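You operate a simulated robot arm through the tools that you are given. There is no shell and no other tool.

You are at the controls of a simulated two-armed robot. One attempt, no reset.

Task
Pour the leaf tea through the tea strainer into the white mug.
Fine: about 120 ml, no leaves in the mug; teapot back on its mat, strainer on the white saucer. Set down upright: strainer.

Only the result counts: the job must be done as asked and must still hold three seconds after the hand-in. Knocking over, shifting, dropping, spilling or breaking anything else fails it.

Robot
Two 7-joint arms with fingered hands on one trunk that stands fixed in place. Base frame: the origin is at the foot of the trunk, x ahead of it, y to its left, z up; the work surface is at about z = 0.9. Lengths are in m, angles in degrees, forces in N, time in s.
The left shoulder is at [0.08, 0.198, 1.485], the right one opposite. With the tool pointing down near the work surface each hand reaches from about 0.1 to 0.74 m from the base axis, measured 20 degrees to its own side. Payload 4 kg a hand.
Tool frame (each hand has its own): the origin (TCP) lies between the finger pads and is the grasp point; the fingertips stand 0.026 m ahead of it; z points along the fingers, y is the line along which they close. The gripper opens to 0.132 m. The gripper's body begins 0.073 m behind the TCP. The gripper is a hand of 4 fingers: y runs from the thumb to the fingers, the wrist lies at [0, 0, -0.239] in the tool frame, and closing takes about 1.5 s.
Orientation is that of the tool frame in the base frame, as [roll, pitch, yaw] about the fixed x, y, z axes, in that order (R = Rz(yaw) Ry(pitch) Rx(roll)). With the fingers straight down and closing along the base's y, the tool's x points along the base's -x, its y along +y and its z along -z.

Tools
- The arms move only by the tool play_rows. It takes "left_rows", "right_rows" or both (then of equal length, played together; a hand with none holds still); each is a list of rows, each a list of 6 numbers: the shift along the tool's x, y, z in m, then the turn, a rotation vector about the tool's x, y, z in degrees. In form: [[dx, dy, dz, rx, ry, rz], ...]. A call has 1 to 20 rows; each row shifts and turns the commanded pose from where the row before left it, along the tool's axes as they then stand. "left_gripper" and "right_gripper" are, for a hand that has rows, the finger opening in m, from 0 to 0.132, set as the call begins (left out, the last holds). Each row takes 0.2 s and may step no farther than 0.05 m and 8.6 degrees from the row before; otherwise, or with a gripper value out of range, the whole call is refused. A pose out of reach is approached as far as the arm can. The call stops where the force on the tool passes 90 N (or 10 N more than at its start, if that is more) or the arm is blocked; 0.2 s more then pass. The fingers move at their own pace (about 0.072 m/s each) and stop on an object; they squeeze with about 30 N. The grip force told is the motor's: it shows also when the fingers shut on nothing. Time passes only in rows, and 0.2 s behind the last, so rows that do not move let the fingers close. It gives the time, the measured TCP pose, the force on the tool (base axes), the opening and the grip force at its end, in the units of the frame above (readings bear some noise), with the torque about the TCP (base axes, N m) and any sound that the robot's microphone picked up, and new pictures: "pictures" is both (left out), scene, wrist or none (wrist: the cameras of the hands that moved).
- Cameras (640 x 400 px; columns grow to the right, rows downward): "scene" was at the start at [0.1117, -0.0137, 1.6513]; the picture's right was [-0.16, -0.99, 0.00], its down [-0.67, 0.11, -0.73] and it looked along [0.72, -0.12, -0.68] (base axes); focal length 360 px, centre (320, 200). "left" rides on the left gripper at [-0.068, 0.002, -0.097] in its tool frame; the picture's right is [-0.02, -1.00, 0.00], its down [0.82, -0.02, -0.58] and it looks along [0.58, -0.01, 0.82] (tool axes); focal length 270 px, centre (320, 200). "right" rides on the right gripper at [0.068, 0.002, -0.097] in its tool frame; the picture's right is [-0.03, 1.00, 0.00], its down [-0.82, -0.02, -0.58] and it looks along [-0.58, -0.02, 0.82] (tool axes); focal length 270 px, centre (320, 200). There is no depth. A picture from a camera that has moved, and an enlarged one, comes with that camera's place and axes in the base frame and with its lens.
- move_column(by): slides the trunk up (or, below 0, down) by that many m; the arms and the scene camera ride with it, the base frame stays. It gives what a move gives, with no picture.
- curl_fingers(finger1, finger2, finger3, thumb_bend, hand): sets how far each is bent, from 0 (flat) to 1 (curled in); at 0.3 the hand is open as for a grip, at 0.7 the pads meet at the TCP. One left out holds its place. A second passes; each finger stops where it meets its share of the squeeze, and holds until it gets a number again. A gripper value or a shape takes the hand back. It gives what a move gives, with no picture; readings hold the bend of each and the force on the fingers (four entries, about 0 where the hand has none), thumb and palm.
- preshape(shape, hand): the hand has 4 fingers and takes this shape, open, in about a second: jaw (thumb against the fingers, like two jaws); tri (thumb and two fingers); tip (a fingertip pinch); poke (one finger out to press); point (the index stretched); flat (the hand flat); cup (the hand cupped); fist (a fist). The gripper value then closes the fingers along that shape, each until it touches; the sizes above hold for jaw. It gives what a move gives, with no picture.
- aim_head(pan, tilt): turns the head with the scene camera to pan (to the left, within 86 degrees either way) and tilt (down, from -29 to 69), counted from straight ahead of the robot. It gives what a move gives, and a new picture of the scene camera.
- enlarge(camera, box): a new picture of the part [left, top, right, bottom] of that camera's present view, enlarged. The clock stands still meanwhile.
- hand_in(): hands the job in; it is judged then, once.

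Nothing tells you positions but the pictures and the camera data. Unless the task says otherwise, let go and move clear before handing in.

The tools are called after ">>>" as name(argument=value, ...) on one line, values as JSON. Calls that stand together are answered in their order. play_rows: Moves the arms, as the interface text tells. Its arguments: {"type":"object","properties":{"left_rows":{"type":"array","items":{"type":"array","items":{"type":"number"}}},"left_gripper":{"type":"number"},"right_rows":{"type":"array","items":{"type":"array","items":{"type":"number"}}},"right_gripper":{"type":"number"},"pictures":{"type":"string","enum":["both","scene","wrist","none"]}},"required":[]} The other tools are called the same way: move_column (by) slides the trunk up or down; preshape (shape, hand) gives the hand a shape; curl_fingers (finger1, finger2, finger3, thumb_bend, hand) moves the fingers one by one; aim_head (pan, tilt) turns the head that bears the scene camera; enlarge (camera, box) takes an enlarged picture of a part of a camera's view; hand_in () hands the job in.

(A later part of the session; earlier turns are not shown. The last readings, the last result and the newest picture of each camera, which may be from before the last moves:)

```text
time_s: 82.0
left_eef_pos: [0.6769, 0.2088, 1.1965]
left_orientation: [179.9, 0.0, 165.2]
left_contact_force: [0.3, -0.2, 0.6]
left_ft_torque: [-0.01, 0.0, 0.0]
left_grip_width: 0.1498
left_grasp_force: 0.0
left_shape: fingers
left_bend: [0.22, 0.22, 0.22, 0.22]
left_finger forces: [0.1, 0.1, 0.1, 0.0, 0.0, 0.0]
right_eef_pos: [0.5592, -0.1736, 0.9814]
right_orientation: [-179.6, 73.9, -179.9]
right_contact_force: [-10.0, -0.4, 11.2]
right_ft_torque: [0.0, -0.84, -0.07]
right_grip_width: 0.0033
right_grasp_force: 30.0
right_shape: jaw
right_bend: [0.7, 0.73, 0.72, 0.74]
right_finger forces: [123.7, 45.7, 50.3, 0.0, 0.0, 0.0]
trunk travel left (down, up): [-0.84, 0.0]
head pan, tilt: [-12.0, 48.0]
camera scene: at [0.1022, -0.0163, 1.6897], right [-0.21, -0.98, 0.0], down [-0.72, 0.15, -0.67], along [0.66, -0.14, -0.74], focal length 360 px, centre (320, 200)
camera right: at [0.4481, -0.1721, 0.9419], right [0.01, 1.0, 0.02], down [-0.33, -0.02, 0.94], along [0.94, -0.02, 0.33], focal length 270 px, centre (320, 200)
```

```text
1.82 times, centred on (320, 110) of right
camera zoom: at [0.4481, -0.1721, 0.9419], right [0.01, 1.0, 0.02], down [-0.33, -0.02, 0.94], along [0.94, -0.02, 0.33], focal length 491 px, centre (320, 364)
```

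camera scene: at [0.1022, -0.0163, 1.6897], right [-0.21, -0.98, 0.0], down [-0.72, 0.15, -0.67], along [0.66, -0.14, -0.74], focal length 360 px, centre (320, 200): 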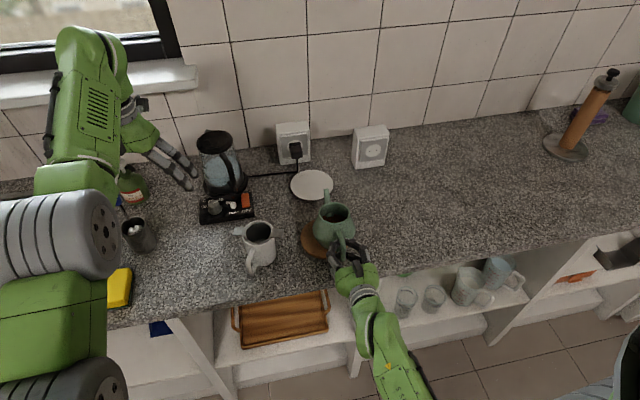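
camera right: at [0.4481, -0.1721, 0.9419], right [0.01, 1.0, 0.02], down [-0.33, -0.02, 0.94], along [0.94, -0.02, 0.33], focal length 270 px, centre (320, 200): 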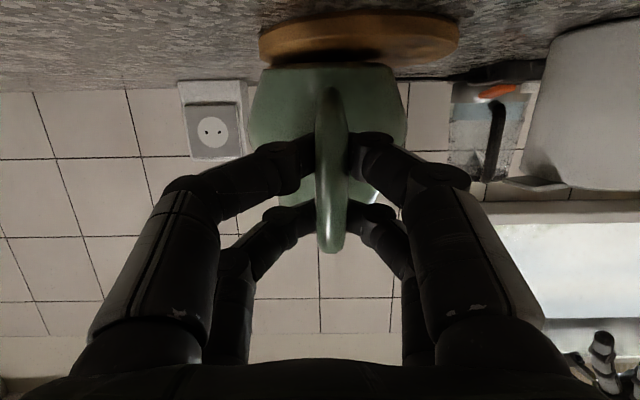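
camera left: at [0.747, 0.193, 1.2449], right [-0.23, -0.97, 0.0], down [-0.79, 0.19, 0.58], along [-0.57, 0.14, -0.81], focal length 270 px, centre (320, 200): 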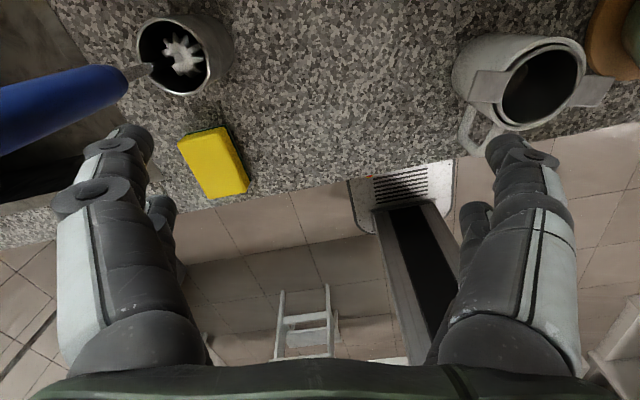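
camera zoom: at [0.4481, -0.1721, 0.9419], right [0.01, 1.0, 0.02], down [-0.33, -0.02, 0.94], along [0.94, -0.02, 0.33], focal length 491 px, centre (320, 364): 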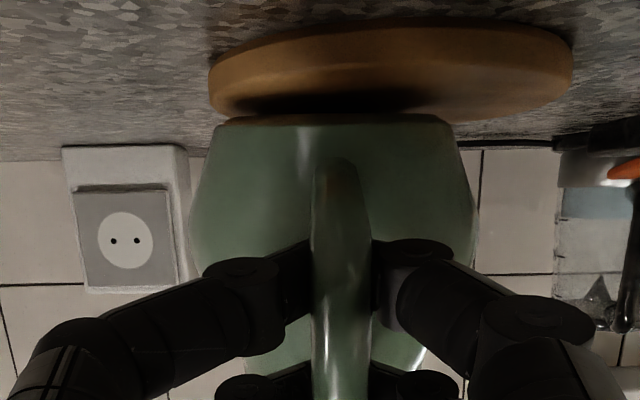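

The lower finger pair is now caught inside the loop, blocking the pot from settling upright. I'll open only finger 1 and the thumb, keep the upper pair clamped, and then lower.

>>> curl_fingers(hand="right", finger1=0.5, thumb_bend=0.5)

>>> enlarge(camera="right", box=[180, 0, 460, 220])

>>> enlarge(camera="scene", box=[250, 170, 410, 300])

```text
time_s: 83.0
left_eef_pos: [0.6759, 0.2078, 1.1965]
left_orientation: [179.8, -0.1, 165.1]
left_contact_force: [0.5, -0.1, -0.3]
left_ft_torque: [0.02, 0.04, 0.01]
left_grip_width: 0.1493
left_grasp_force: 0.0
left_shape: fingers
left_bend: [0.22, 0.22, 0.22, 0.22]
left_finger forces: [0.0, 0.1, 0.0, 0.1, 0.0, 0.1]
right_eef_pos: [0.5585, -0.1727, 0.9835]
right_orientation: [-179.6, 74.2, -179.8]
right_contact_force: [-8.0, -1.3, 10.1]
right_ft_torque: [-0.12, -0.79, -0.21]
right_grip_width: 0.0304
right_grasp_force: 97.4
right_shape: fingers
right_bend: [0.71, 0.73, 0.72, 0.5]
right_finger forces: [94.8, 43.9, 55.8, 0.0, 0.0, 0.0]
trunk travel left (down, up): [-0.84, 0.0]
head pan, tilt: [-12.0, 48.0]
```

```text
1.82 times, centred on (320, 110) of right
camera zoom: at [0.449, -0.1723, 0.9425], right [0.01, 1.0, 0.02], down [-0.33, -0.02, 0.94], along [0.94, -0.02, 0.33], focal length 491 px, centre (320, 364)
```

zoom: 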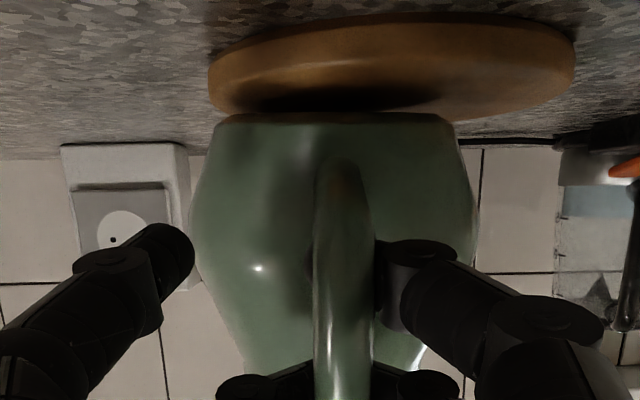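

```text
3.08 times, centred on (330, 235) of scene
camera zoom: at [0.1028, -0.0166, 1.6897], right [-0.21, -0.98, 0.0], down [-0.73, 0.15, -0.67], along [0.66, -0.14, -0.74], focal length 1107 px, centre (289, 92)
```

zoom: 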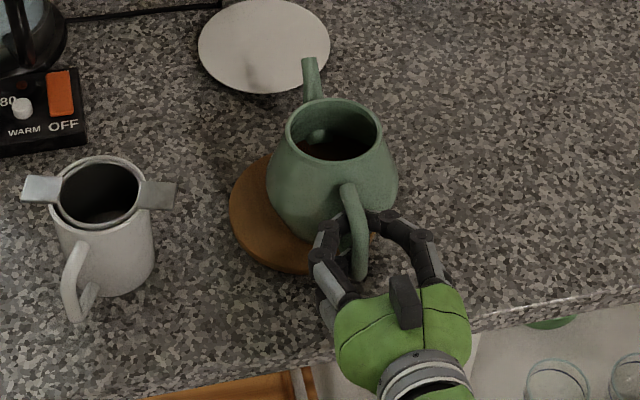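

The thumb opened, but finger 1 is still loaded by the strap. I'll ease the hand up and back a few millimetres to unload it.

>>> play_rows(right_rows=[[-0.0033, 0, -0.003, 0, 0, 0], [0, 0, 0, 0, 0, 0]], pictures="none")

>>> curl_fingers(hand="right", finger1=0.5)

>>> enlarge(camera="right", box=[180, 0, 460, 220])

```text
time_s: 83.7
left_eef_pos: [0.6793, 0.208, 1.1953]
left_orientation: [179.9, -0.1, 165.0]
left_contact_force: [0.0, -1.1, -0.6]
left_ft_torque: [-0.02, 0.03, -0.01]
left_grip_width: 0.1496
left_grasp_force: 0.0
left_shape: fingers
left_bend: [0.22, 0.22, 0.22, 0.22]
left_finger forces: [0.0, 0.0, 0.0, 0.0, 0.1, 0.1]
right_eef_pos: [0.5589, -0.1742, 0.9825]
right_orientation: [-179.6, 74.0, -179.8]
right_contact_force: [1.4, -1.8, 2.0]
right_ft_torque: [-0.2, -0.47, -0.15]
right_grip_width: 0.0309
right_grasp_force: 85.8
right_shape: fingers
right_bend: [0.71, 0.73, 0.72, 0.5]
right_finger forces: [81.4, 43.5, 47.6, 0.0, 0.1, 0.0]
trunk travel left (down, up): [-0.84, 0.0]
head pan, tilt: [-12.0, 48.0]
```

```text
time_s: 84.7
left_eef_pos: [0.6789, 0.2072, 1.1936]
left_orientation: [180.0, -0.3, 165.0]
left_contact_force: [0.3, 0.6, 0.6]
left_ft_torque: [-0.01, 0.02, 0.01]
left_grip_width: 0.1495
left_grasp_force: 0.1
left_shape: fingers
left_bend: [0.22, 0.22, 0.22, 0.22]
left_finger forces: [0.0, 0.1, 0.0, 0.1, 0.0, 0.0]
right_eef_pos: [0.5591, -0.1741, 0.984]
right_orientation: [-179.6, 73.9, -179.9]
right_contact_force: [-1.3, -0.5, 0.8]
right_ft_torque: [-0.13, -0.3, -0.15]
right_grip_width: 0.0306
right_grasp_force: 85.5
right_shape: fingers
right_bend: [0.71, 0.73, 0.72, 0.5]
right_finger forces: [80.4, 43.7, 47.2, 0.0, 0.1, 0.1]
trunk travel left (down, up): [-0.84, 0.0]
head pan, tilt: [-12.0, 48.0]
```

```text
1.82 times, centred on (320, 110) of right
camera zoom: at [0.4486, -0.1731, 0.9447], right [0.01, 1.0, 0.02], down [-0.33, -0.02, 0.94], along [0.94, -0.02, 0.33], focal length 491 px, centre (320, 364)
```

zoom: 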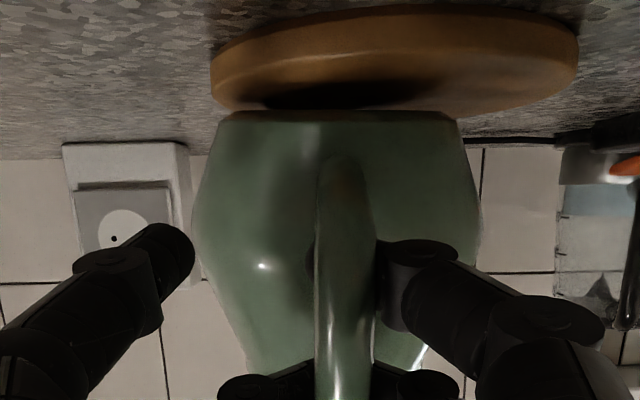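

Net force is now small, and the handle is wedged between finger 1 and the upper pair. I'll loosen the upper pair gradually so the pot can settle back flat on its mat.

>>> curl_fingers(hand="right", finger2=0.69, finger3=0.68)

>>> enlarge(camera="scene", box=[250, 170, 410, 300])

```text
time_s: 85.7
left_eef_pos: [0.6791, 0.2078, 1.1952]
left_orientation: [179.8, -0.3, 165.0]
left_contact_force: [-0.2, -0.5, 0.9]
left_ft_torque: [0.01, 0.01, -0.03]
left_grip_width: 0.1495
left_grasp_force: 0.1
left_shape: fingers
left_bend: [0.22, 0.22, 0.22, 0.22]
left_finger forces: [0.0, 0.0, 0.1, 0.1, 0.0, 0.0]
right_eef_pos: [0.5599, -0.1741, 0.9838]
right_orientation: [-179.7, 74.0, -179.9]
right_contact_force: [0.4, 0.0, -0.5]
right_ft_torque: [-0.02, 0.07, 0.01]
right_grip_width: 0.0655
right_grasp_force: 0.7
right_shape: fingers
right_bend: [0.5, 0.68, 0.67, 0.5]
right_finger forces: [0.0, 0.8, 1.0, 0.1, 0.0, 0.0]
trunk travel left (down, up): [-0.84, 0.0]
head pan, tilt: [-12.0, 48.0]
```

```text
3.08 times, centred on (330, 235) of scene
camera zoom: at [0.1074, -0.0165, 1.6893], right [-0.21, -0.98, 0.0], down [-0.73, 0.15, -0.67], along [0.65, -0.14, -0.74], focal length 1107 px, centre (289, 92)
```

zoom: 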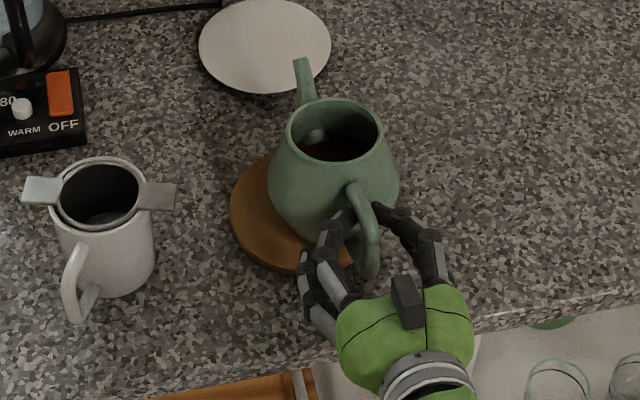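

The load is released. I'll open the upper pair fully and check how the pot sits on the mat.

>>> curl_fingers(hand="right", finger2=0.5, finger3=0.5)

>>> enlarge(camera="scene", box=[250, 170, 410, 300])

>>> enlarge(camera="right", box=[180, 0, 460, 220])

```text
time_s: 86.7
left_eef_pos: [0.6792, 0.2081, 1.1942]
left_orientation: [179.8, -0.2, 165.0]
left_contact_force: [-0.3, 0.1, -0.4]
left_ft_torque: [-0.05, -0.01, 0.0]
left_grip_width: 0.1493
left_grasp_force: 0.0
left_shape: fingers
left_bend: [0.22, 0.22, 0.22, 0.22]
left_finger forces: [0.1, 0.1, 0.0, 0.0, 0.0, 0.0]
right_eef_pos: [0.5594, -0.1737, 0.9849]
right_orientation: [-179.6, 73.9, -179.8]
right_contact_force: [-0.2, -0.3, -0.1]
right_ft_torque: [0.0, 0.0, -0.01]
right_grip_width: 0.0652
right_grasp_force: 0.1
right_shape: fingers
right_bend: [0.5, 0.5, 0.5, 0.5]
right_finger forces: [0.1, 0.0, 0.0, 0.1, 0.0, 0.0]
trunk travel left (down, up): [-0.84, 0.0]
head pan, tilt: [-12.0, 48.0]
```

```text
3.08 times, centred on (330, 235) of scene
camera zoom: at [0.107, -0.0167, 1.6894], right [-0.21, -0.98, 0.0], down [-0.73, 0.15, -0.67], along [0.65, -0.14, -0.74], focal length 1107 px, centre (289, 92)
```

zoom: 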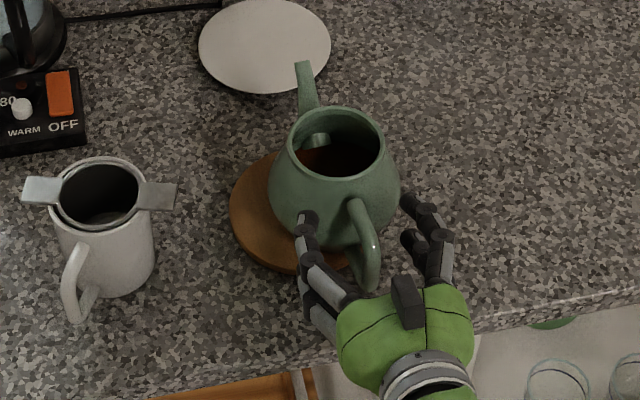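

```text
1.82 times, centred on (320, 110) of right
camera zoom: at [0.4487, -0.173, 0.9448], right [0.01, 1.0, 0.02], down [-0.33, -0.02, 0.94], along [0.94, -0.02, 0.33], focal length 491 px, centre (320, 364)
```

zoom: 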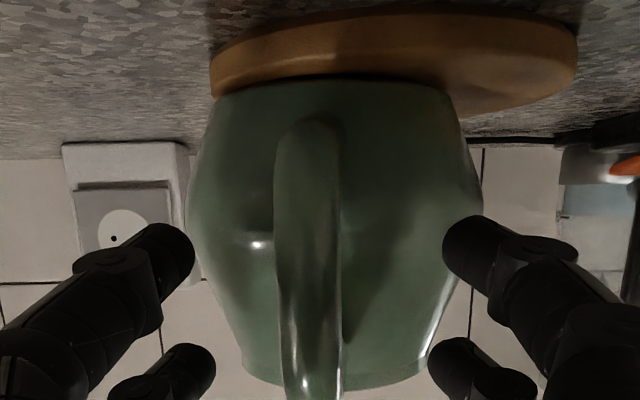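

The pot now sits flat but has slid about 2 cm right and 1.2 cm toward me on its mat, heading about 3°. No spill is visible. I'll shift the hand to the strap's new place and flatten it 6° more, to use a hooked grip with the upper pair inside the loop and the lower pair clamped.

>>> play_rows(right_rows=[[0.0096, -0.003, 0.0028, 0, 0, 0], [0, 0, 0, 0, -3, 0], [0, 0, 0, 0, -3, 0], [0, 0, 0, 0, 0, 0]])

>>> enlarge(camera="right", box=[180, 0, 460, 220])

>>> enlarge(camera="scene", box=[300, 205, 380, 275])

```text
time_s: 87.7
left_eef_pos: [0.6789, 0.2075, 1.1959]
left_orientation: [179.9, -0.3, 165.1]
left_contact_force: [-0.7, 0.5, -0.1]
left_ft_torque: [-0.01, 0.0, 0.03]
left_grip_width: 0.1497
left_grasp_force: 0.0
left_shape: fingers
left_bend: [0.22, 0.22, 0.22, 0.22]
left_finger forces: [0.0, 0.1, 0.1, 0.0, 0.0, 0.0]
right_eef_pos: [0.5595, -0.1779, 0.9744]
right_orientation: [-179.2, 78.6, -179.7]
right_contact_force: [0.5, 0.8, -0.7]
right_ft_torque: [-0.03, 0.01, 0.03]
right_grip_width: 0.0655
right_grasp_force: 0.0
right_shape: fingers
right_bend: [0.5, 0.5, 0.5, 0.5]
right_finger forces: [0.0, 0.0, 0.0, 0.1, 0.0, 0.0]
trunk travel left (down, up): [-0.84, 0.0]
head pan, tilt: [-12.0, 48.0]
camera scene: at [0.107, -0.0166, 1.6894], right [-0.21, -0.98, 0.0], down [-0.73, 0.15, -0.67], along [0.65, -0.14, -0.74], focal length 360 px, centre (320, 200)
camera right: at [0.4521, -0.1764, 0.9255], right [0.01, 1.0, 0.02], down [-0.4, -0.01, 0.92], along [0.92, -0.02, 0.4], focal length 270 px, centre (320, 200)
```

scene: 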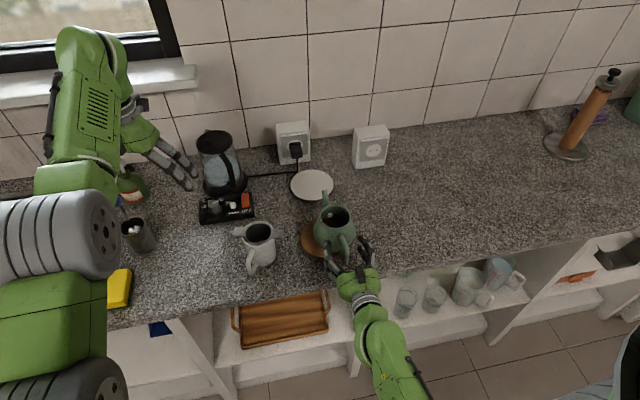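
right: 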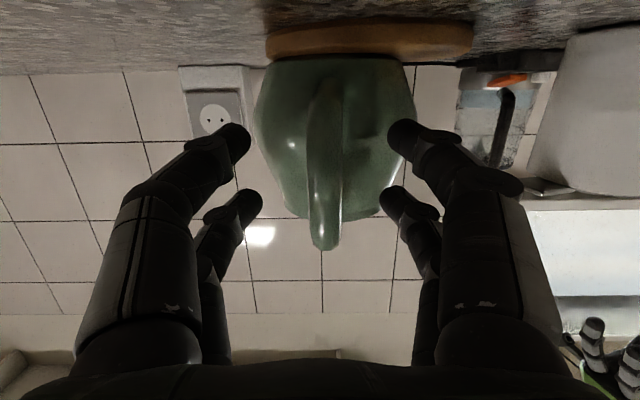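

```text
1.82 times, centred on (320, 110) of right
camera zoom: at [0.4521, -0.1764, 0.9255], right [0.01, 1.0, 0.02], down [-0.4, -0.01, 0.92], along [0.92, -0.02, 0.4], focal length 491 px, centre (320, 364)
```

zoom: 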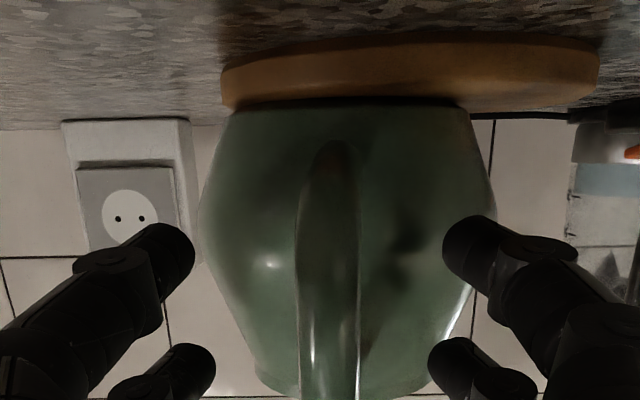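

```text
5.71 times, centred on (340, 240) of scene
camera zoom: at [0.107, -0.0166, 1.6894], right [-0.21, -0.98, 0.0], down [-0.73, 0.15, -0.67], along [0.65, -0.14, -0.74], focal length 2057 px, centre (206, -29)
```

zoom: 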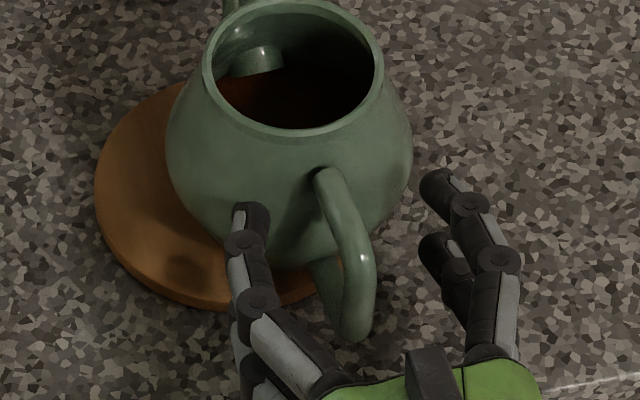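

The strap is around x≈0.553 and the loop interior spans z≈0.945–0.985. I'll lower 1 cm so the upper pair goes under the top arm inside the loop, then close the upper pair first.

>>> play_rows(right_rows=[[0.005, 0.001, 0.002, 0, 0, 0], [0.0048, 0.001, 0.002, 0, 0, 0], [0, 0, 0, 0, 0, 0]], pictures="none")

>>> curl_fingers(hand="right", finger2=0.72, finger3=0.72)

>>> enlarge(camera="scene", box=[300, 205, 380, 275])

>>> enlarge(camera="right", box=[180, 60, 460, 280])

```text
time_s: 88.5
left_eef_pos: [0.6805, 0.2069, 1.1952]
left_orientation: [179.8, -0.3, 165.0]
left_contact_force: [-0.1, -1.1, 1.2]
left_ft_torque: [-0.01, -0.02, 0.01]
left_grip_width: 0.1496
left_grasp_force: 0.1
left_shape: fingers
left_bend: [0.22, 0.22, 0.22, 0.22]
left_finger forces: [0.0, 0.1, 0.0, 0.1, 0.0, 0.0]
right_eef_pos: [0.5599, -0.177, 0.966]
right_orientation: [-179.4, 80.0, -179.6]
right_contact_force: [0.7, 0.4, -0.5]
right_ft_torque: [-0.02, 0.03, -0.01]
right_grip_width: 0.0652
right_grasp_force: 0.0
right_shape: fingers
right_bend: [0.5, 0.5, 0.5, 0.5]
right_finger forces: [0.0, 0.0, 0.0, 0.1, 0.0, 0.0]
right hand out of reach, approached as far as the arm can: row 1
trunk travel left (down, up): [-0.84, 0.0]
head pan, tilt: [-12.0, 48.0]
```

```text
time_s: 89.5
left_eef_pos: [0.6797, 0.2087, 1.1948]
left_orientation: [179.9, -0.3, 164.9]
left_contact_force: [-0.7, 0.1, 0.8]
left_ft_torque: [-0.01, 0.0, 0.0]
left_grip_width: 0.1494
left_grasp_force: 0.0
left_shape: fingers
left_bend: [0.22, 0.22, 0.22, 0.22]
left_finger forces: [0.0, 0.1, 0.0, 0.0, 0.0, 0.0]
right_eef_pos: [0.5604, -0.1762, 0.9658]
right_orientation: [-179.3, 79.8, -179.5]
right_contact_force: [0.4, 0.4, -1.5]
right_ft_torque: [-0.01, 0.03, 0.04]
right_grip_width: 0.0652
right_grasp_force: 0.0
right_shape: fingers
right_bend: [0.5, 0.71, 0.71, 0.5]
right_finger forces: [0.0, 0.0, 0.0, 0.1, 0.1, 0.0]
trunk travel left (down, up): [-0.84, 0.0]
head pan, tilt: [-12.0, 48.0]
```

```text
5.71 times, centred on (340, 240) of scene
camera zoom: at [0.1075, -0.0164, 1.6894], right [-0.21, -0.98, 0.0], down [-0.73, 0.15, -0.67], along [0.65, -0.14, -0.74], focal length 2057 px, centre (206, -29)
```

zoom: 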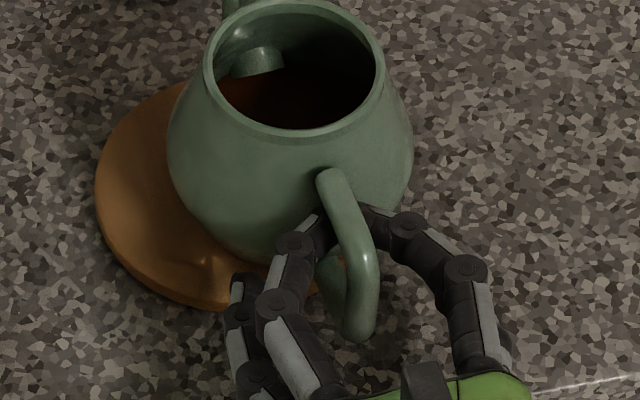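

```text
1.82 times, centred on (320, 170) of right
camera zoom: at [0.4548, -0.1755, 0.9151], right [0.01, 1.0, 0.02], down [-0.42, -0.02, 0.91], along [0.91, -0.02, 0.42], focal length 491 px, centre (320, 254)
```

zoom: 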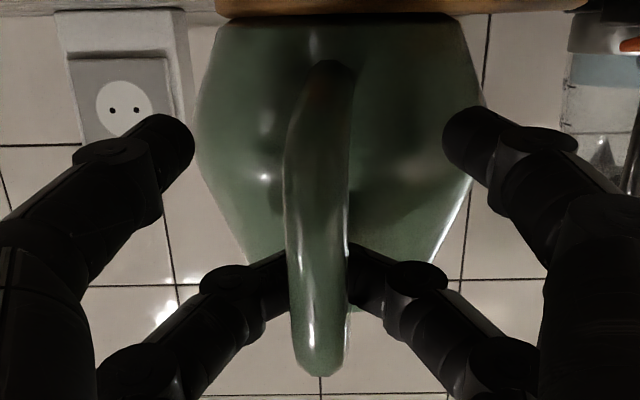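

The upper pair closed inside the loop without touching the strap. Now I'll pull back in small steps until the fingers meet the strap's inner side.

>>> play_rows(right_rows=[[0, 0, -0.002, 0, 0, 0], [0, 0, 0, 0, 0, 0]], pictures="none")

>>> play_rows(right_rows=[[0, 0, -0.002, 0, 0, 0], [0, 0, 0, 0, 0, 0]], pictures="none")

>>> play_rows(right_rows=[[0, 0, -0.002, 0, 0, 0], [0, 0, 0, 0, 0, 0]], pictures="none")

```text
time_s: 90.0
left_eef_pos: [0.6793, 0.2079, 1.1943]
left_orientation: [179.9, -0.3, 164.9]
left_contact_force: [-0.5, -0.2, -0.7]
left_ft_torque: [0.04, 0.01, -0.02]
left_grip_width: 0.1496
left_grasp_force: 0.1
left_shape: fingers
left_bend: [0.22, 0.22, 0.22, 0.22]
left_finger forces: [0.1, 0.0, 0.0, 0.0, 0.1, 0.0]
right_eef_pos: [0.5599, -0.1766, 0.9673]
right_orientation: [-179.3, 79.9, -179.5]
right_contact_force: [2.2, 0.5, -2.5]
right_ft_torque: [-0.01, 0.09, 0.02]
right_grip_width: 0.0653
right_grasp_force: 0.9
right_shape: fingers
right_bend: [0.5, 0.71, 0.71, 0.5]
right_finger forces: [0.0, 2.4, 0.0, 0.0, 0.0, 0.0]
trunk travel left (down, up): [-0.84, 0.0]
head pan, tilt: [-12.0, 48.0]
```

```text
time_s: 90.7
left_eef_pos: [0.6799, 0.2079, 1.1948]
left_orientation: [179.8, -0.3, 165.0]
left_contact_force: [0.2, -0.6, -1.1]
left_ft_torque: [-0.04, -0.01, 0.0]
left_grip_width: 0.1496
left_grasp_force: 0.0
left_shape: fingers
left_bend: [0.22, 0.22, 0.22, 0.22]
left_finger forces: [0.1, 0.0, 0.0, 0.0, 0.0, 0.1]
right_eef_pos: [0.5571, -0.1765, 0.9655]
right_orientation: [-179.3, 79.9, -179.5]
right_contact_force: [1.5, 0.4, -2.6]
right_ft_torque: [-0.02, 0.05, 0.02]
right_grip_width: 0.0655
right_grasp_force: 1.3
right_shape: fingers
right_bend: [0.5, 0.71, 0.71, 0.5]
right_finger forces: [0.1, 2.5, 0.0, 0.1, 0.1, 0.1]
trunk travel left (down, up): [-0.84, 0.0]
head pan, tilt: [-12.0, 48.0]
```

```text
time_s: 91.2
left_eef_pos: [0.6807, 0.2086, 1.1954]
left_orientation: [179.9, -0.3, 164.9]
left_contact_force: [-0.1, -0.1, 0.8]
left_ft_torque: [0.01, -0.01, 0.02]
left_grip_width: 0.1495
left_grasp_force: 0.2
left_shape: fingers
left_bend: [0.22, 0.22, 0.22, 0.22]
left_finger forces: [0.0, 0.0, 0.0, 0.0, 0.0, 0.1]
right_eef_pos: [0.5555, -0.1758, 0.9677]
right_orientation: [-179.5, 79.7, -179.6]
right_contact_force: [2.6, -0.4, -0.4]
right_ft_torque: [-0.03, 0.1, -0.03]
right_grip_width: 0.0655
right_grasp_force: 1.8
right_shape: fingers
right_bend: [0.5, 0.71, 0.71, 0.5]
right_finger forces: [0.0, 2.2, 1.7, 0.0, 0.0, 0.1]
trunk travel left (down, up): [-0.84, 0.0]
head pan, tilt: [-12.0, 48.0]
```

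Contact found (about 2 N). Now I'll close finger 1 and the thumb onto the lower strap.

>>> curl_fingers(hand="right", finger1=0.62, thumb_bend=0.62)

>>> enlarge(camera="right", box=[180, 60, 460, 280])

>>> curl_fingers(hand="right", finger1=0.8, thumb_bend=0.8)

>>> enlarge(camera="right", box=[180, 60, 460, 280])

>>> enlarge(camera="scene", box=[300, 205, 380, 275])

```text
time_s: 92.2
left_eef_pos: [0.68, 0.2083, 1.1956]
left_orientation: [180.0, -0.4, 164.9]
left_contact_force: [0.0, -1.0, 0.5]
left_ft_torque: [-0.02, -0.01, -0.01]
left_grip_width: 0.1496
left_grasp_force: 0.2
left_shape: fingers
left_bend: [0.22, 0.22, 0.22, 0.22]
left_finger forces: [0.0, 0.0, 0.0, 0.0, 0.0, 0.0]
right_eef_pos: [0.5548, -0.1755, 0.9681]
right_orientation: [-179.4, 79.8, -179.5]
right_contact_force: [1.5, -0.5, -0.6]
right_ft_torque: [0.01, 0.07, 0.0]
right_grip_width: 0.0267
right_grasp_force: 1.9
right_shape: fingers
right_bend: [0.62, 0.71, 0.71, 0.62]
right_finger forces: [0.0, 2.2, 1.7, 0.0, 0.0, 0.1]
trunk travel left (down, up): [-0.84, 0.0]
head pan, tilt: [-12.0, 48.0]
```

```text
1.82 times, centred on (320, 170) of right
camera zoom: at [0.4494, -0.1751, 0.9162], right [0.01, 1.0, 0.02], down [-0.42, -0.02, 0.91], along [0.91, -0.02, 0.42], focal length 491 px, centre (320, 254)
```

zoom: 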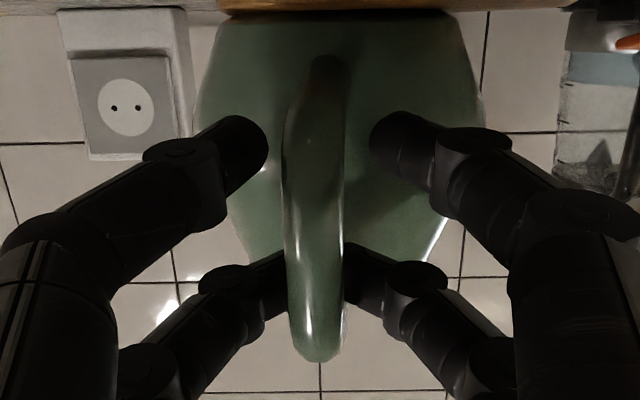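

```text
time_s: 93.2
left_eef_pos: [0.6798, 0.208, 1.1939]
left_orientation: [179.9, -0.2, 165.1]
left_contact_force: [0.0, 0.6, -0.2]
left_ft_torque: [-0.05, -0.01, 0.0]
left_grip_width: 0.1493
left_grasp_force: 0.1
left_shape: fingers
left_bend: [0.22, 0.22, 0.22, 0.22]
left_finger forces: [0.0, 0.0, 0.0, 0.0, 0.1, 0.0]
right_eef_pos: [0.5549, -0.1761, 0.9655]
right_orientation: [-179.3, 79.9, -179.5]
right_contact_force: [2.8, -0.2, 0.1]
right_ft_torque: [-0.07, -0.22, 0.02]
right_grip_width: 0.0
right_grasp_force: 13.2
right_shape: fingers
right_bend: [0.74, 0.71, 0.72, 0.73]
right_finger forces: [7.7, 5.8, 2.7, 0.0, 9.8, 0.0]
trunk travel left (down, up): [-0.84, 0.0]
head pan, tilt: [-12.0, 48.0]
```

```text
1.82 times, centred on (320, 170) of right
camera zoom: at [0.4495, -0.175, 0.9166], right [0.01, 1.0, 0.02], down [-0.43, -0.02, 0.9], along [0.9, -0.02, 0.43], focal length 491 px, centre (320, 254)
```

zoom: 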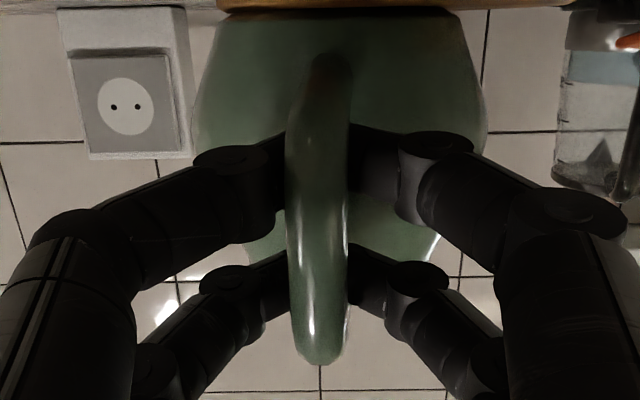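

```text
5.71 times, centred on (340, 240) of scene
camera zoom: at [0.1077, -0.0166, 1.6894], right [-0.21, -0.98, 0.0], down [-0.73, 0.15, -0.67], along [0.65, -0.14, -0.74], focal length 2057 px, centre (206, -29)
```

zoom: 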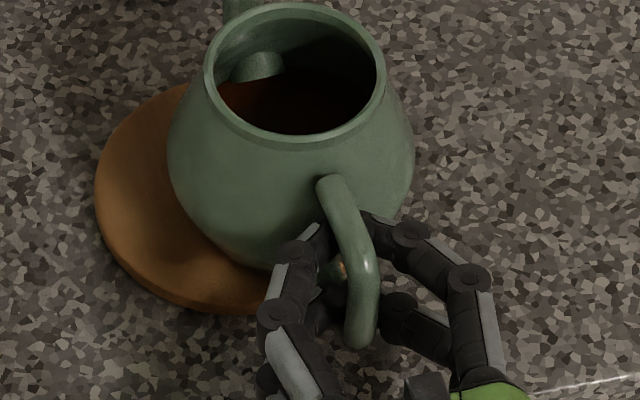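

I'll zoom in on whether the lower pair is clamping the strap or has also gone inside the loop.

>>> enlarge(camera="right", box=[270, 90, 370, 170])

>>> enlarge(camera="scene", box=[325, 228, 375, 270])

```text
5.00 times, centred on (320, 130) of right
camera zoom: at [0.4495, -0.175, 0.9166], right [0.01, 1.0, 0.02], down [-0.43, -0.02, 0.9], along [0.9, -0.02, 0.43], focal length 1351 px, centre (320, 550)
```

zoom: 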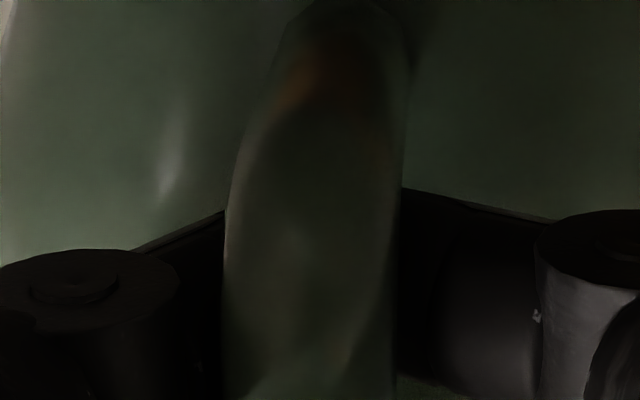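

```text
9.52 times, centred on (350, 249) of scene
camera zoom: at [0.1077, -0.0166, 1.6894], right [-0.21, -0.98, 0.0], down [-0.73, 0.15, -0.67], along [0.65, -0.14, -0.74], focal length 3428 px, centre (34, -267)
```

zoom: 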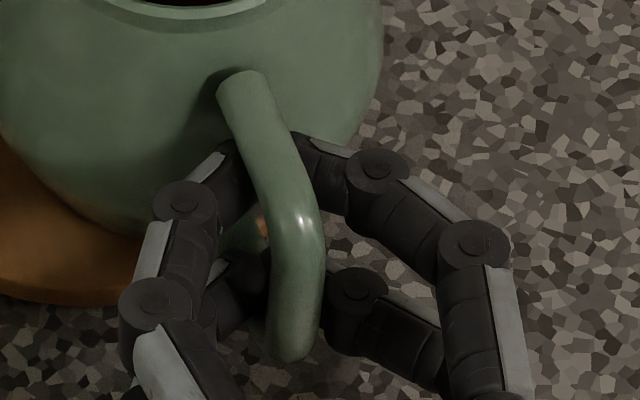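

Both pairs are inside the loop at this flat angle. A hand pitch near 27° puts the lower pair on the strap while the upper pair sits just inside the loop, so I'll reopen, re-pitch and close with that geometry.

>>> curl_fingers(hand="right", finger1=0.5, thumb_bend=0.5, finger2=0.5, finger3=0.5)

>>> play_rows(right_rows=[[0, 0, 0, 0, 5.7, 0], [0, 0, 0, 0, 5.7, 0], [0, 0, 0, 0, 5.7, 0], [0.0033, 0, -0.0011, 0, 0, 0], [0, 0, 0, 0, 0, 0]], right_gripper=0.065)

>>> enlarge(camera="right", box=[180, 60, 460, 280])

>>> enlarge(camera="scene", box=[300, 205, 380, 275])

```text
time_s: 94.2
left_eef_pos: [0.6795, 0.2079, 1.1946]
left_orientation: [179.9, -0.3, 164.9]
left_contact_force: [-0.6, 0.2, -0.3]
left_ft_torque: [-0.04, 0.02, 0.01]
left_grip_width: 0.1495
left_grasp_force: 0.1
left_shape: fingers
left_bend: [0.22, 0.22, 0.22, 0.22]
left_finger forces: [0.1, 0.0, 0.0, 0.0, 0.0, 0.0]
right_eef_pos: [0.5553, -0.1753, 0.9661]
right_orientation: [-179.3, 79.9, -179.5]
right_contact_force: [0.1, 0.1, 0.6]
right_ft_torque: [0.01, -0.02, 0.02]
right_grip_width: 0.0655
right_grasp_force: 0.1
right_shape: fingers
right_bend: [0.5, 0.5, 0.5, 0.5]
right_finger forces: [0.1, 0.1, 0.1, 0.2, 0.0, 0.0]
trunk travel left (down, up): [-0.84, 0.0]
head pan, tilt: [-12.0, 48.0]
```

```text
time_s: 95.5
left_eef_pos: [0.6799, 0.2074, 1.1948]
left_orientation: [179.9, -0.3, 165.0]
left_contact_force: [-0.7, -0.1, -0.1]
left_ft_torque: [0.0, -0.01, 0.03]
left_grip_width: 0.1494
left_grasp_force: 0.0
left_shape: fingers
left_bend: [0.22, 0.22, 0.22, 0.22]
left_finger forces: [0.0, 0.0, 0.0, 0.2, 0.0, 0.0]
right_eef_pos: [0.5528, -0.182, 0.9659]
right_orientation: [-179.2, 66.5, 179.3]
right_contact_force: [-0.4, 0.0, -0.9]
right_ft_torque: [-0.01, 0.0, -0.03]
right_grip_width: 0.0656
right_grasp_force: 0.2
right_shape: jaw
right_bend: [0.73, 0.73, 0.73, 0.7]
right_finger forces: [0.0, 0.0, 0.0, 0.0, 0.1, 0.1]
right hand out of reach, approached as far as the arm can: row 1
trunk travel left (down, up): [-0.84, 0.0]
head pan, tilt: [-12.0, 48.0]
camera scene: at [0.1068, -0.0167, 1.6894], right [-0.21, -0.98, 0.0], down [-0.73, 0.15, -0.67], along [0.65, -0.14, -0.74], focal length 360 px, centre (320, 200)
camera right: at [0.4384, -0.1785, 0.9421], right [0.03, 1.0, 0.02], down [-0.2, -0.01, 0.98], along [0.98, -0.04, 0.2], focal length 270 px, centre (320, 200)
```

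scene: 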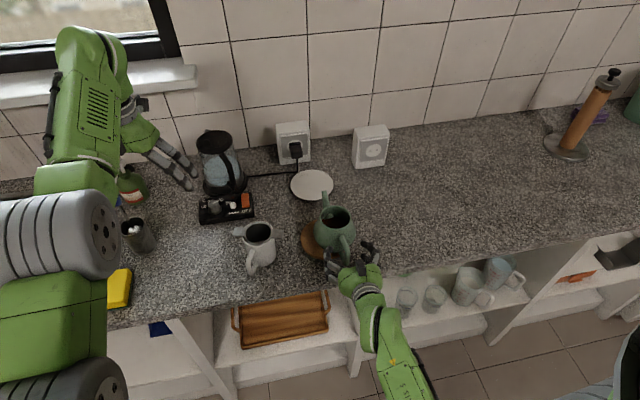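
right: 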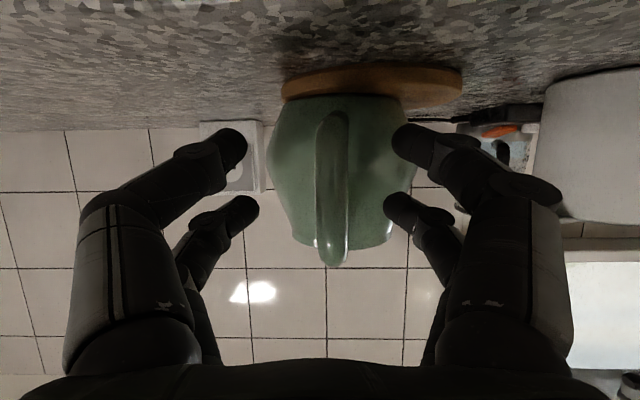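

```text
1.82 times, centred on (320, 170) of right
camera zoom: at [0.4384, -0.1785, 0.9421], right [0.03, 1.0, 0.02], down [-0.2, -0.01, 0.98], along [0.98, -0.04, 0.2], focal length 491 px, centre (320, 254)
```

zoom: 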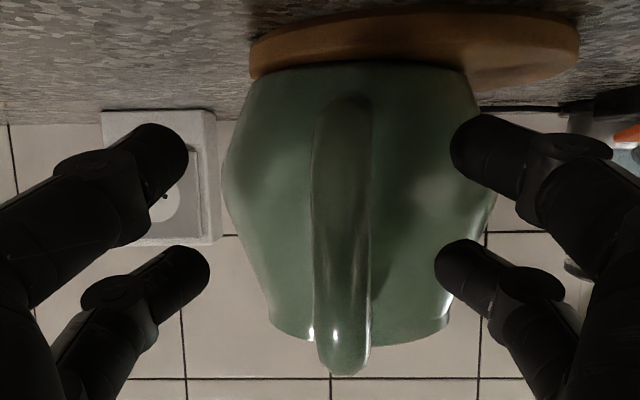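

```text
5.71 times, centred on (340, 240) of scene
camera zoom: at [0.1068, -0.0167, 1.6894], right [-0.21, -0.98, 0.0], down [-0.73, 0.15, -0.67], along [0.65, -0.14, -0.74], focal length 2057 px, centre (206, -29)
```

zoom: 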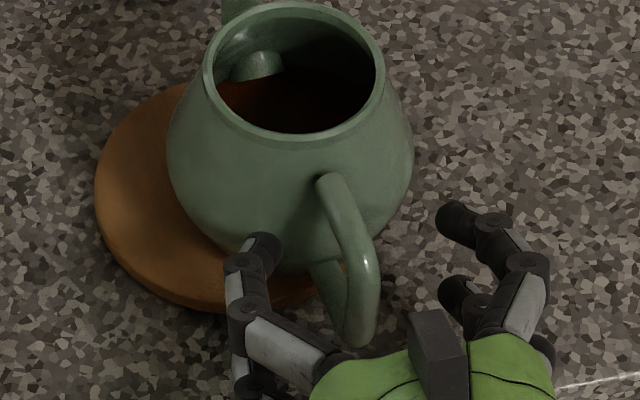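

The hand drifted 5 mm right. I'll correct that, pitch to 27°, and close in jaw mode.

>>> play_rows(right_rows=[[0, 0.0025, 0, 0, 3.3, 0], [0, 0.0025, 0, 0, 0, 0], [0, 0, 0, 0, 0, 0]], pictures="none")

>>> enlarge(camera="right", box=[180, 60, 460, 280])

>>> play_rows(right_rows=[[0, 0, 0, 0, 0, 0], [0, 0, 0, 0, 0, 0], [0, 0, 0, 0, 0, 0], [0, 0, 0, 0, 0, 0], [0, 0, 0, 0, 0, 0]], right_gripper=0.0, pictures="none")

>>> enlarge(camera="right", box=[180, 60, 460, 280])

>>> enlarge(camera="scene", box=[325, 228, 375, 270])

```text
time_s: 96.2
left_eef_pos: [0.6791, 0.2072, 1.195]
left_orientation: [179.9, -0.4, 165.1]
left_contact_force: [0.2, 0.1, -0.1]
left_ft_torque: [0.01, -0.02, -0.01]
left_grip_width: 0.1496
left_grasp_force: 0.0
left_shape: fingers
left_bend: [0.22, 0.22, 0.22, 0.22]
left_finger forces: [0.0, 0.1, 0.0, 0.1, 0.0, 0.0]
right_eef_pos: [0.5529, -0.1759, 0.9664]
right_orientation: [-179.4, 63.1, 179.1]
right_contact_force: [0.4, -0.2, 0.4]
right_ft_torque: [0.03, -0.03, -0.01]
right_grip_width: 0.0655
right_grasp_force: 0.0
right_shape: jaw
right_bend: [0.73, 0.73, 0.73, 0.7]
right_finger forces: [0.0, 0.1, 0.0, 0.0, 0.1, 0.0]
trunk travel left (down, up): [-0.84, 0.0]
head pan, tilt: [-12.0, 48.0]
```

```text
1.82 times, centred on (320, 170) of right
camera zoom: at [0.4377, -0.1729, 0.9482], right [0.04, 1.0, 0.02], down [-0.15, -0.01, 0.99], along [0.99, -0.04, 0.15], focal length 491 px, centre (320, 254)
```

zoom: 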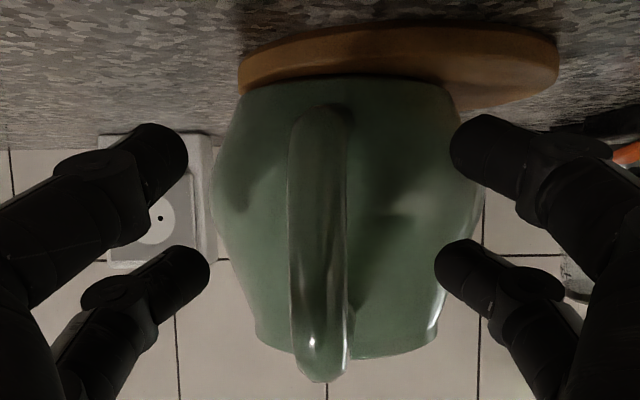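

```text
time_s: 97.5
left_eef_pos: [0.6798, 0.2078, 1.1953]
left_orientation: [179.9, -0.2, 165.0]
left_contact_force: [0.7, -1.0, -0.3]
left_ft_torque: [0.02, 0.02, 0.0]
left_grip_width: 0.1497
left_grasp_force: 0.0
left_shape: fingers
left_bend: [0.22, 0.22, 0.22, 0.22]
left_finger forces: [0.0, 0.1, 0.0, 0.1, 0.1, 0.0]
right_eef_pos: [0.5524, -0.1761, 0.967]
right_orientation: [-179.3, 63.3, 179.2]
right_contact_force: [0.7, 0.1, 3.3]
right_ft_torque: [0.03, -0.05, -0.03]
right_grip_width: 0.0
right_grasp_force: 30.0
right_shape: jaw
right_bend: [0.71, 0.61, 0.61, 0.7]
right_finger forces: [23.4, 0.0, 0.0, 0.0, 22.4, 0.0]
trunk travel left (down, up): [-0.84, 0.0]
head pan, tilt: [-12.0, 48.0]
```

```text
1.82 times, centred on (320, 170) of right
camera zoom: at [0.4379, -0.1728, 0.949], right [0.04, 1.0, 0.02], down [-0.15, -0.01, 0.99], along [0.99, -0.04, 0.15], focal length 491 px, centre (320, 254)
```

zoom: 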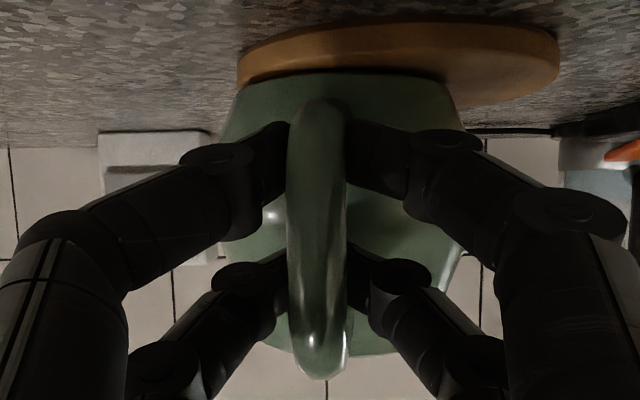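

```text
9.52 times, centred on (350, 249) of scene
camera zoom: at [0.1063, -0.0163, 1.6895], right [-0.21, -0.98, 0.0], down [-0.73, 0.15, -0.67], along [0.65, -0.14, -0.74], focal length 3428 px, centre (34, -267)
```

zoom: 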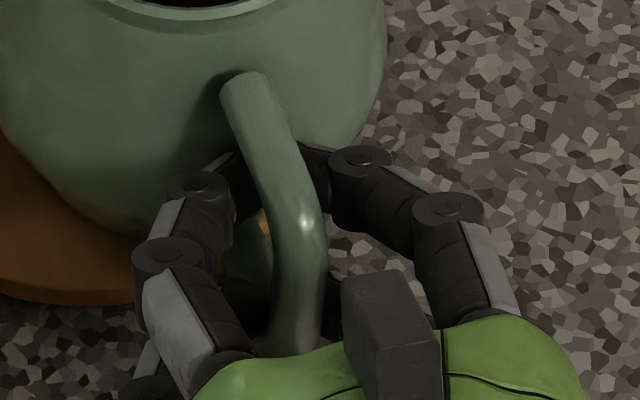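

The lower pair clamps at 23 N and the upper pair is just inside the loop. I'll lift in small steps and watch forces and tilt.

>>> play_rows(right_rows=[[-0.0036, 0, -0.0018, 0, 0, 0], [-0.0036, 0, -0.0018, 0, 0, 0], [0, 0, 0, 0, 0, 0]], pictures="none")

>>> enlarge(camera="scene", box=[250, 170, 410, 300])

>>> play_rows(right_rows=[[-0.0036, 0, -0.0018, 0, 0, 0], [-0.0036, 0, -0.0018, 0, 0, 0], [0, 0, 0, 0, 0, 0]], pictures="none")

>>> enlarge(camera="scene", box=[250, 170, 410, 300])

>>> enlarge(camera="right", box=[180, 60, 460, 280])

```text
time_s: 98.2
left_eef_pos: [0.6793, 0.2083, 1.1938]
left_orientation: [179.9, -0.3, 165.1]
left_contact_force: [0.1, -0.9, 0.7]
left_ft_torque: [-0.03, 0.01, 0.03]
left_grip_width: 0.1494
left_grasp_force: 0.0
left_shape: fingers
left_bend: [0.22, 0.22, 0.22, 0.22]
left_finger forces: [0.0, 0.1, 0.2, 0.1, 0.1, 0.0]
right_eef_pos: [0.5544, -0.1763, 0.9737]
right_orientation: [-179.3, 63.1, 179.2]
right_contact_force: [1.1, 0.4, -0.3]
right_ft_torque: [0.05, -0.02, 0.04]
right_grip_width: 0.0
right_grasp_force: 29.4
right_shape: jaw
right_bend: [0.71, 0.61, 0.61, 0.7]
right_finger forces: [20.5, 0.1, 0.0, 0.1, 20.3, 0.0]
trunk travel left (down, up): [-0.84, 0.0]
head pan, tilt: [-12.0, 48.0]
```

```text
3.08 times, centred on (330, 235) of scene
camera zoom: at [0.1078, -0.0166, 1.6893], right [-0.21, -0.98, 0.0], down [-0.73, 0.15, -0.67], along [0.65, -0.14, -0.74], focal length 1107 px, centre (289, 92)
```

zoom: 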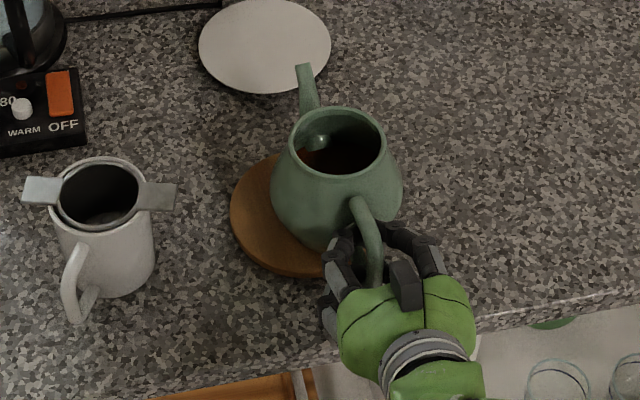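

```text
time_s: 99.0
left_eef_pos: [0.6785, 0.2082, 1.1947]
left_orientation: [179.9, -0.3, 165.1]
left_contact_force: [0.2, 0.4, 0.3]
left_ft_torque: [0.01, 0.0, -0.03]
left_grip_width: 0.1492
left_grasp_force: 0.1
left_shape: fingers
left_bend: [0.22, 0.22, 0.22, 0.22]
left_finger forces: [0.1, 0.1, 0.0, 0.0, 0.1, 0.0]
right_eef_pos: [0.555, -0.1755, 0.9826]
right_orientation: [-179.3, 63.1, 179.2]
right_contact_force: [1.8, 0.0, -3.9]
right_ft_torque: [0.01, 0.0, 0.07]
right_grip_width: 0.0001
right_grasp_force: 30.2
right_shape: jaw
right_bend: [0.71, 0.61, 0.61, 0.7]
right_finger forces: [20.3, 0.0, 0.0, 0.1, 19.6, 0.0]
trunk travel left (down, up): [-0.84, 0.0]
head pan, tilt: [-12.0, 48.0]
```

```text
3.08 times, centred on (330, 235) of scene
camera zoom: at [0.1081, -0.0166, 1.6893], right [-0.21, -0.98, 0.0], down [-0.73, 0.15, -0.67], along [0.65, -0.14, -0.74], focal length 1107 px, centre (289, 92)
```

zoom: 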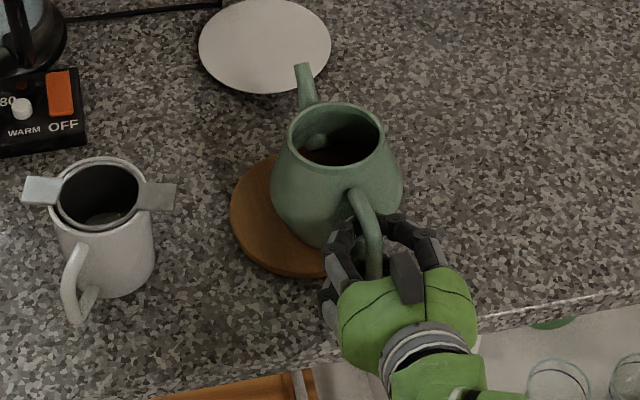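

```text
1.82 times, centred on (320, 170) of right
camera zoom: at [0.4392, -0.1733, 0.9641], right [0.04, 1.0, 0.02], down [-0.15, -0.01, 0.99], along [0.99, -0.04, 0.15], focal length 491 px, centre (320, 254)
```

zoom: 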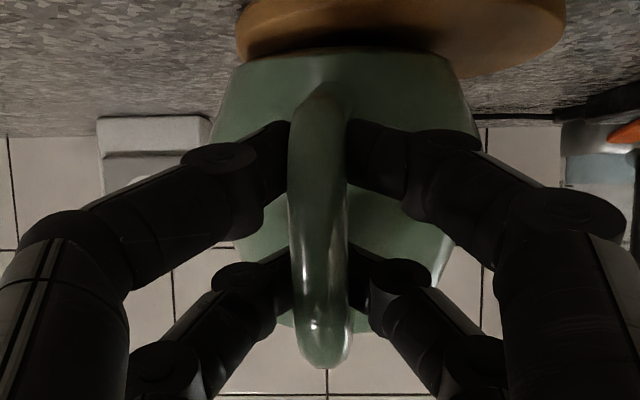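

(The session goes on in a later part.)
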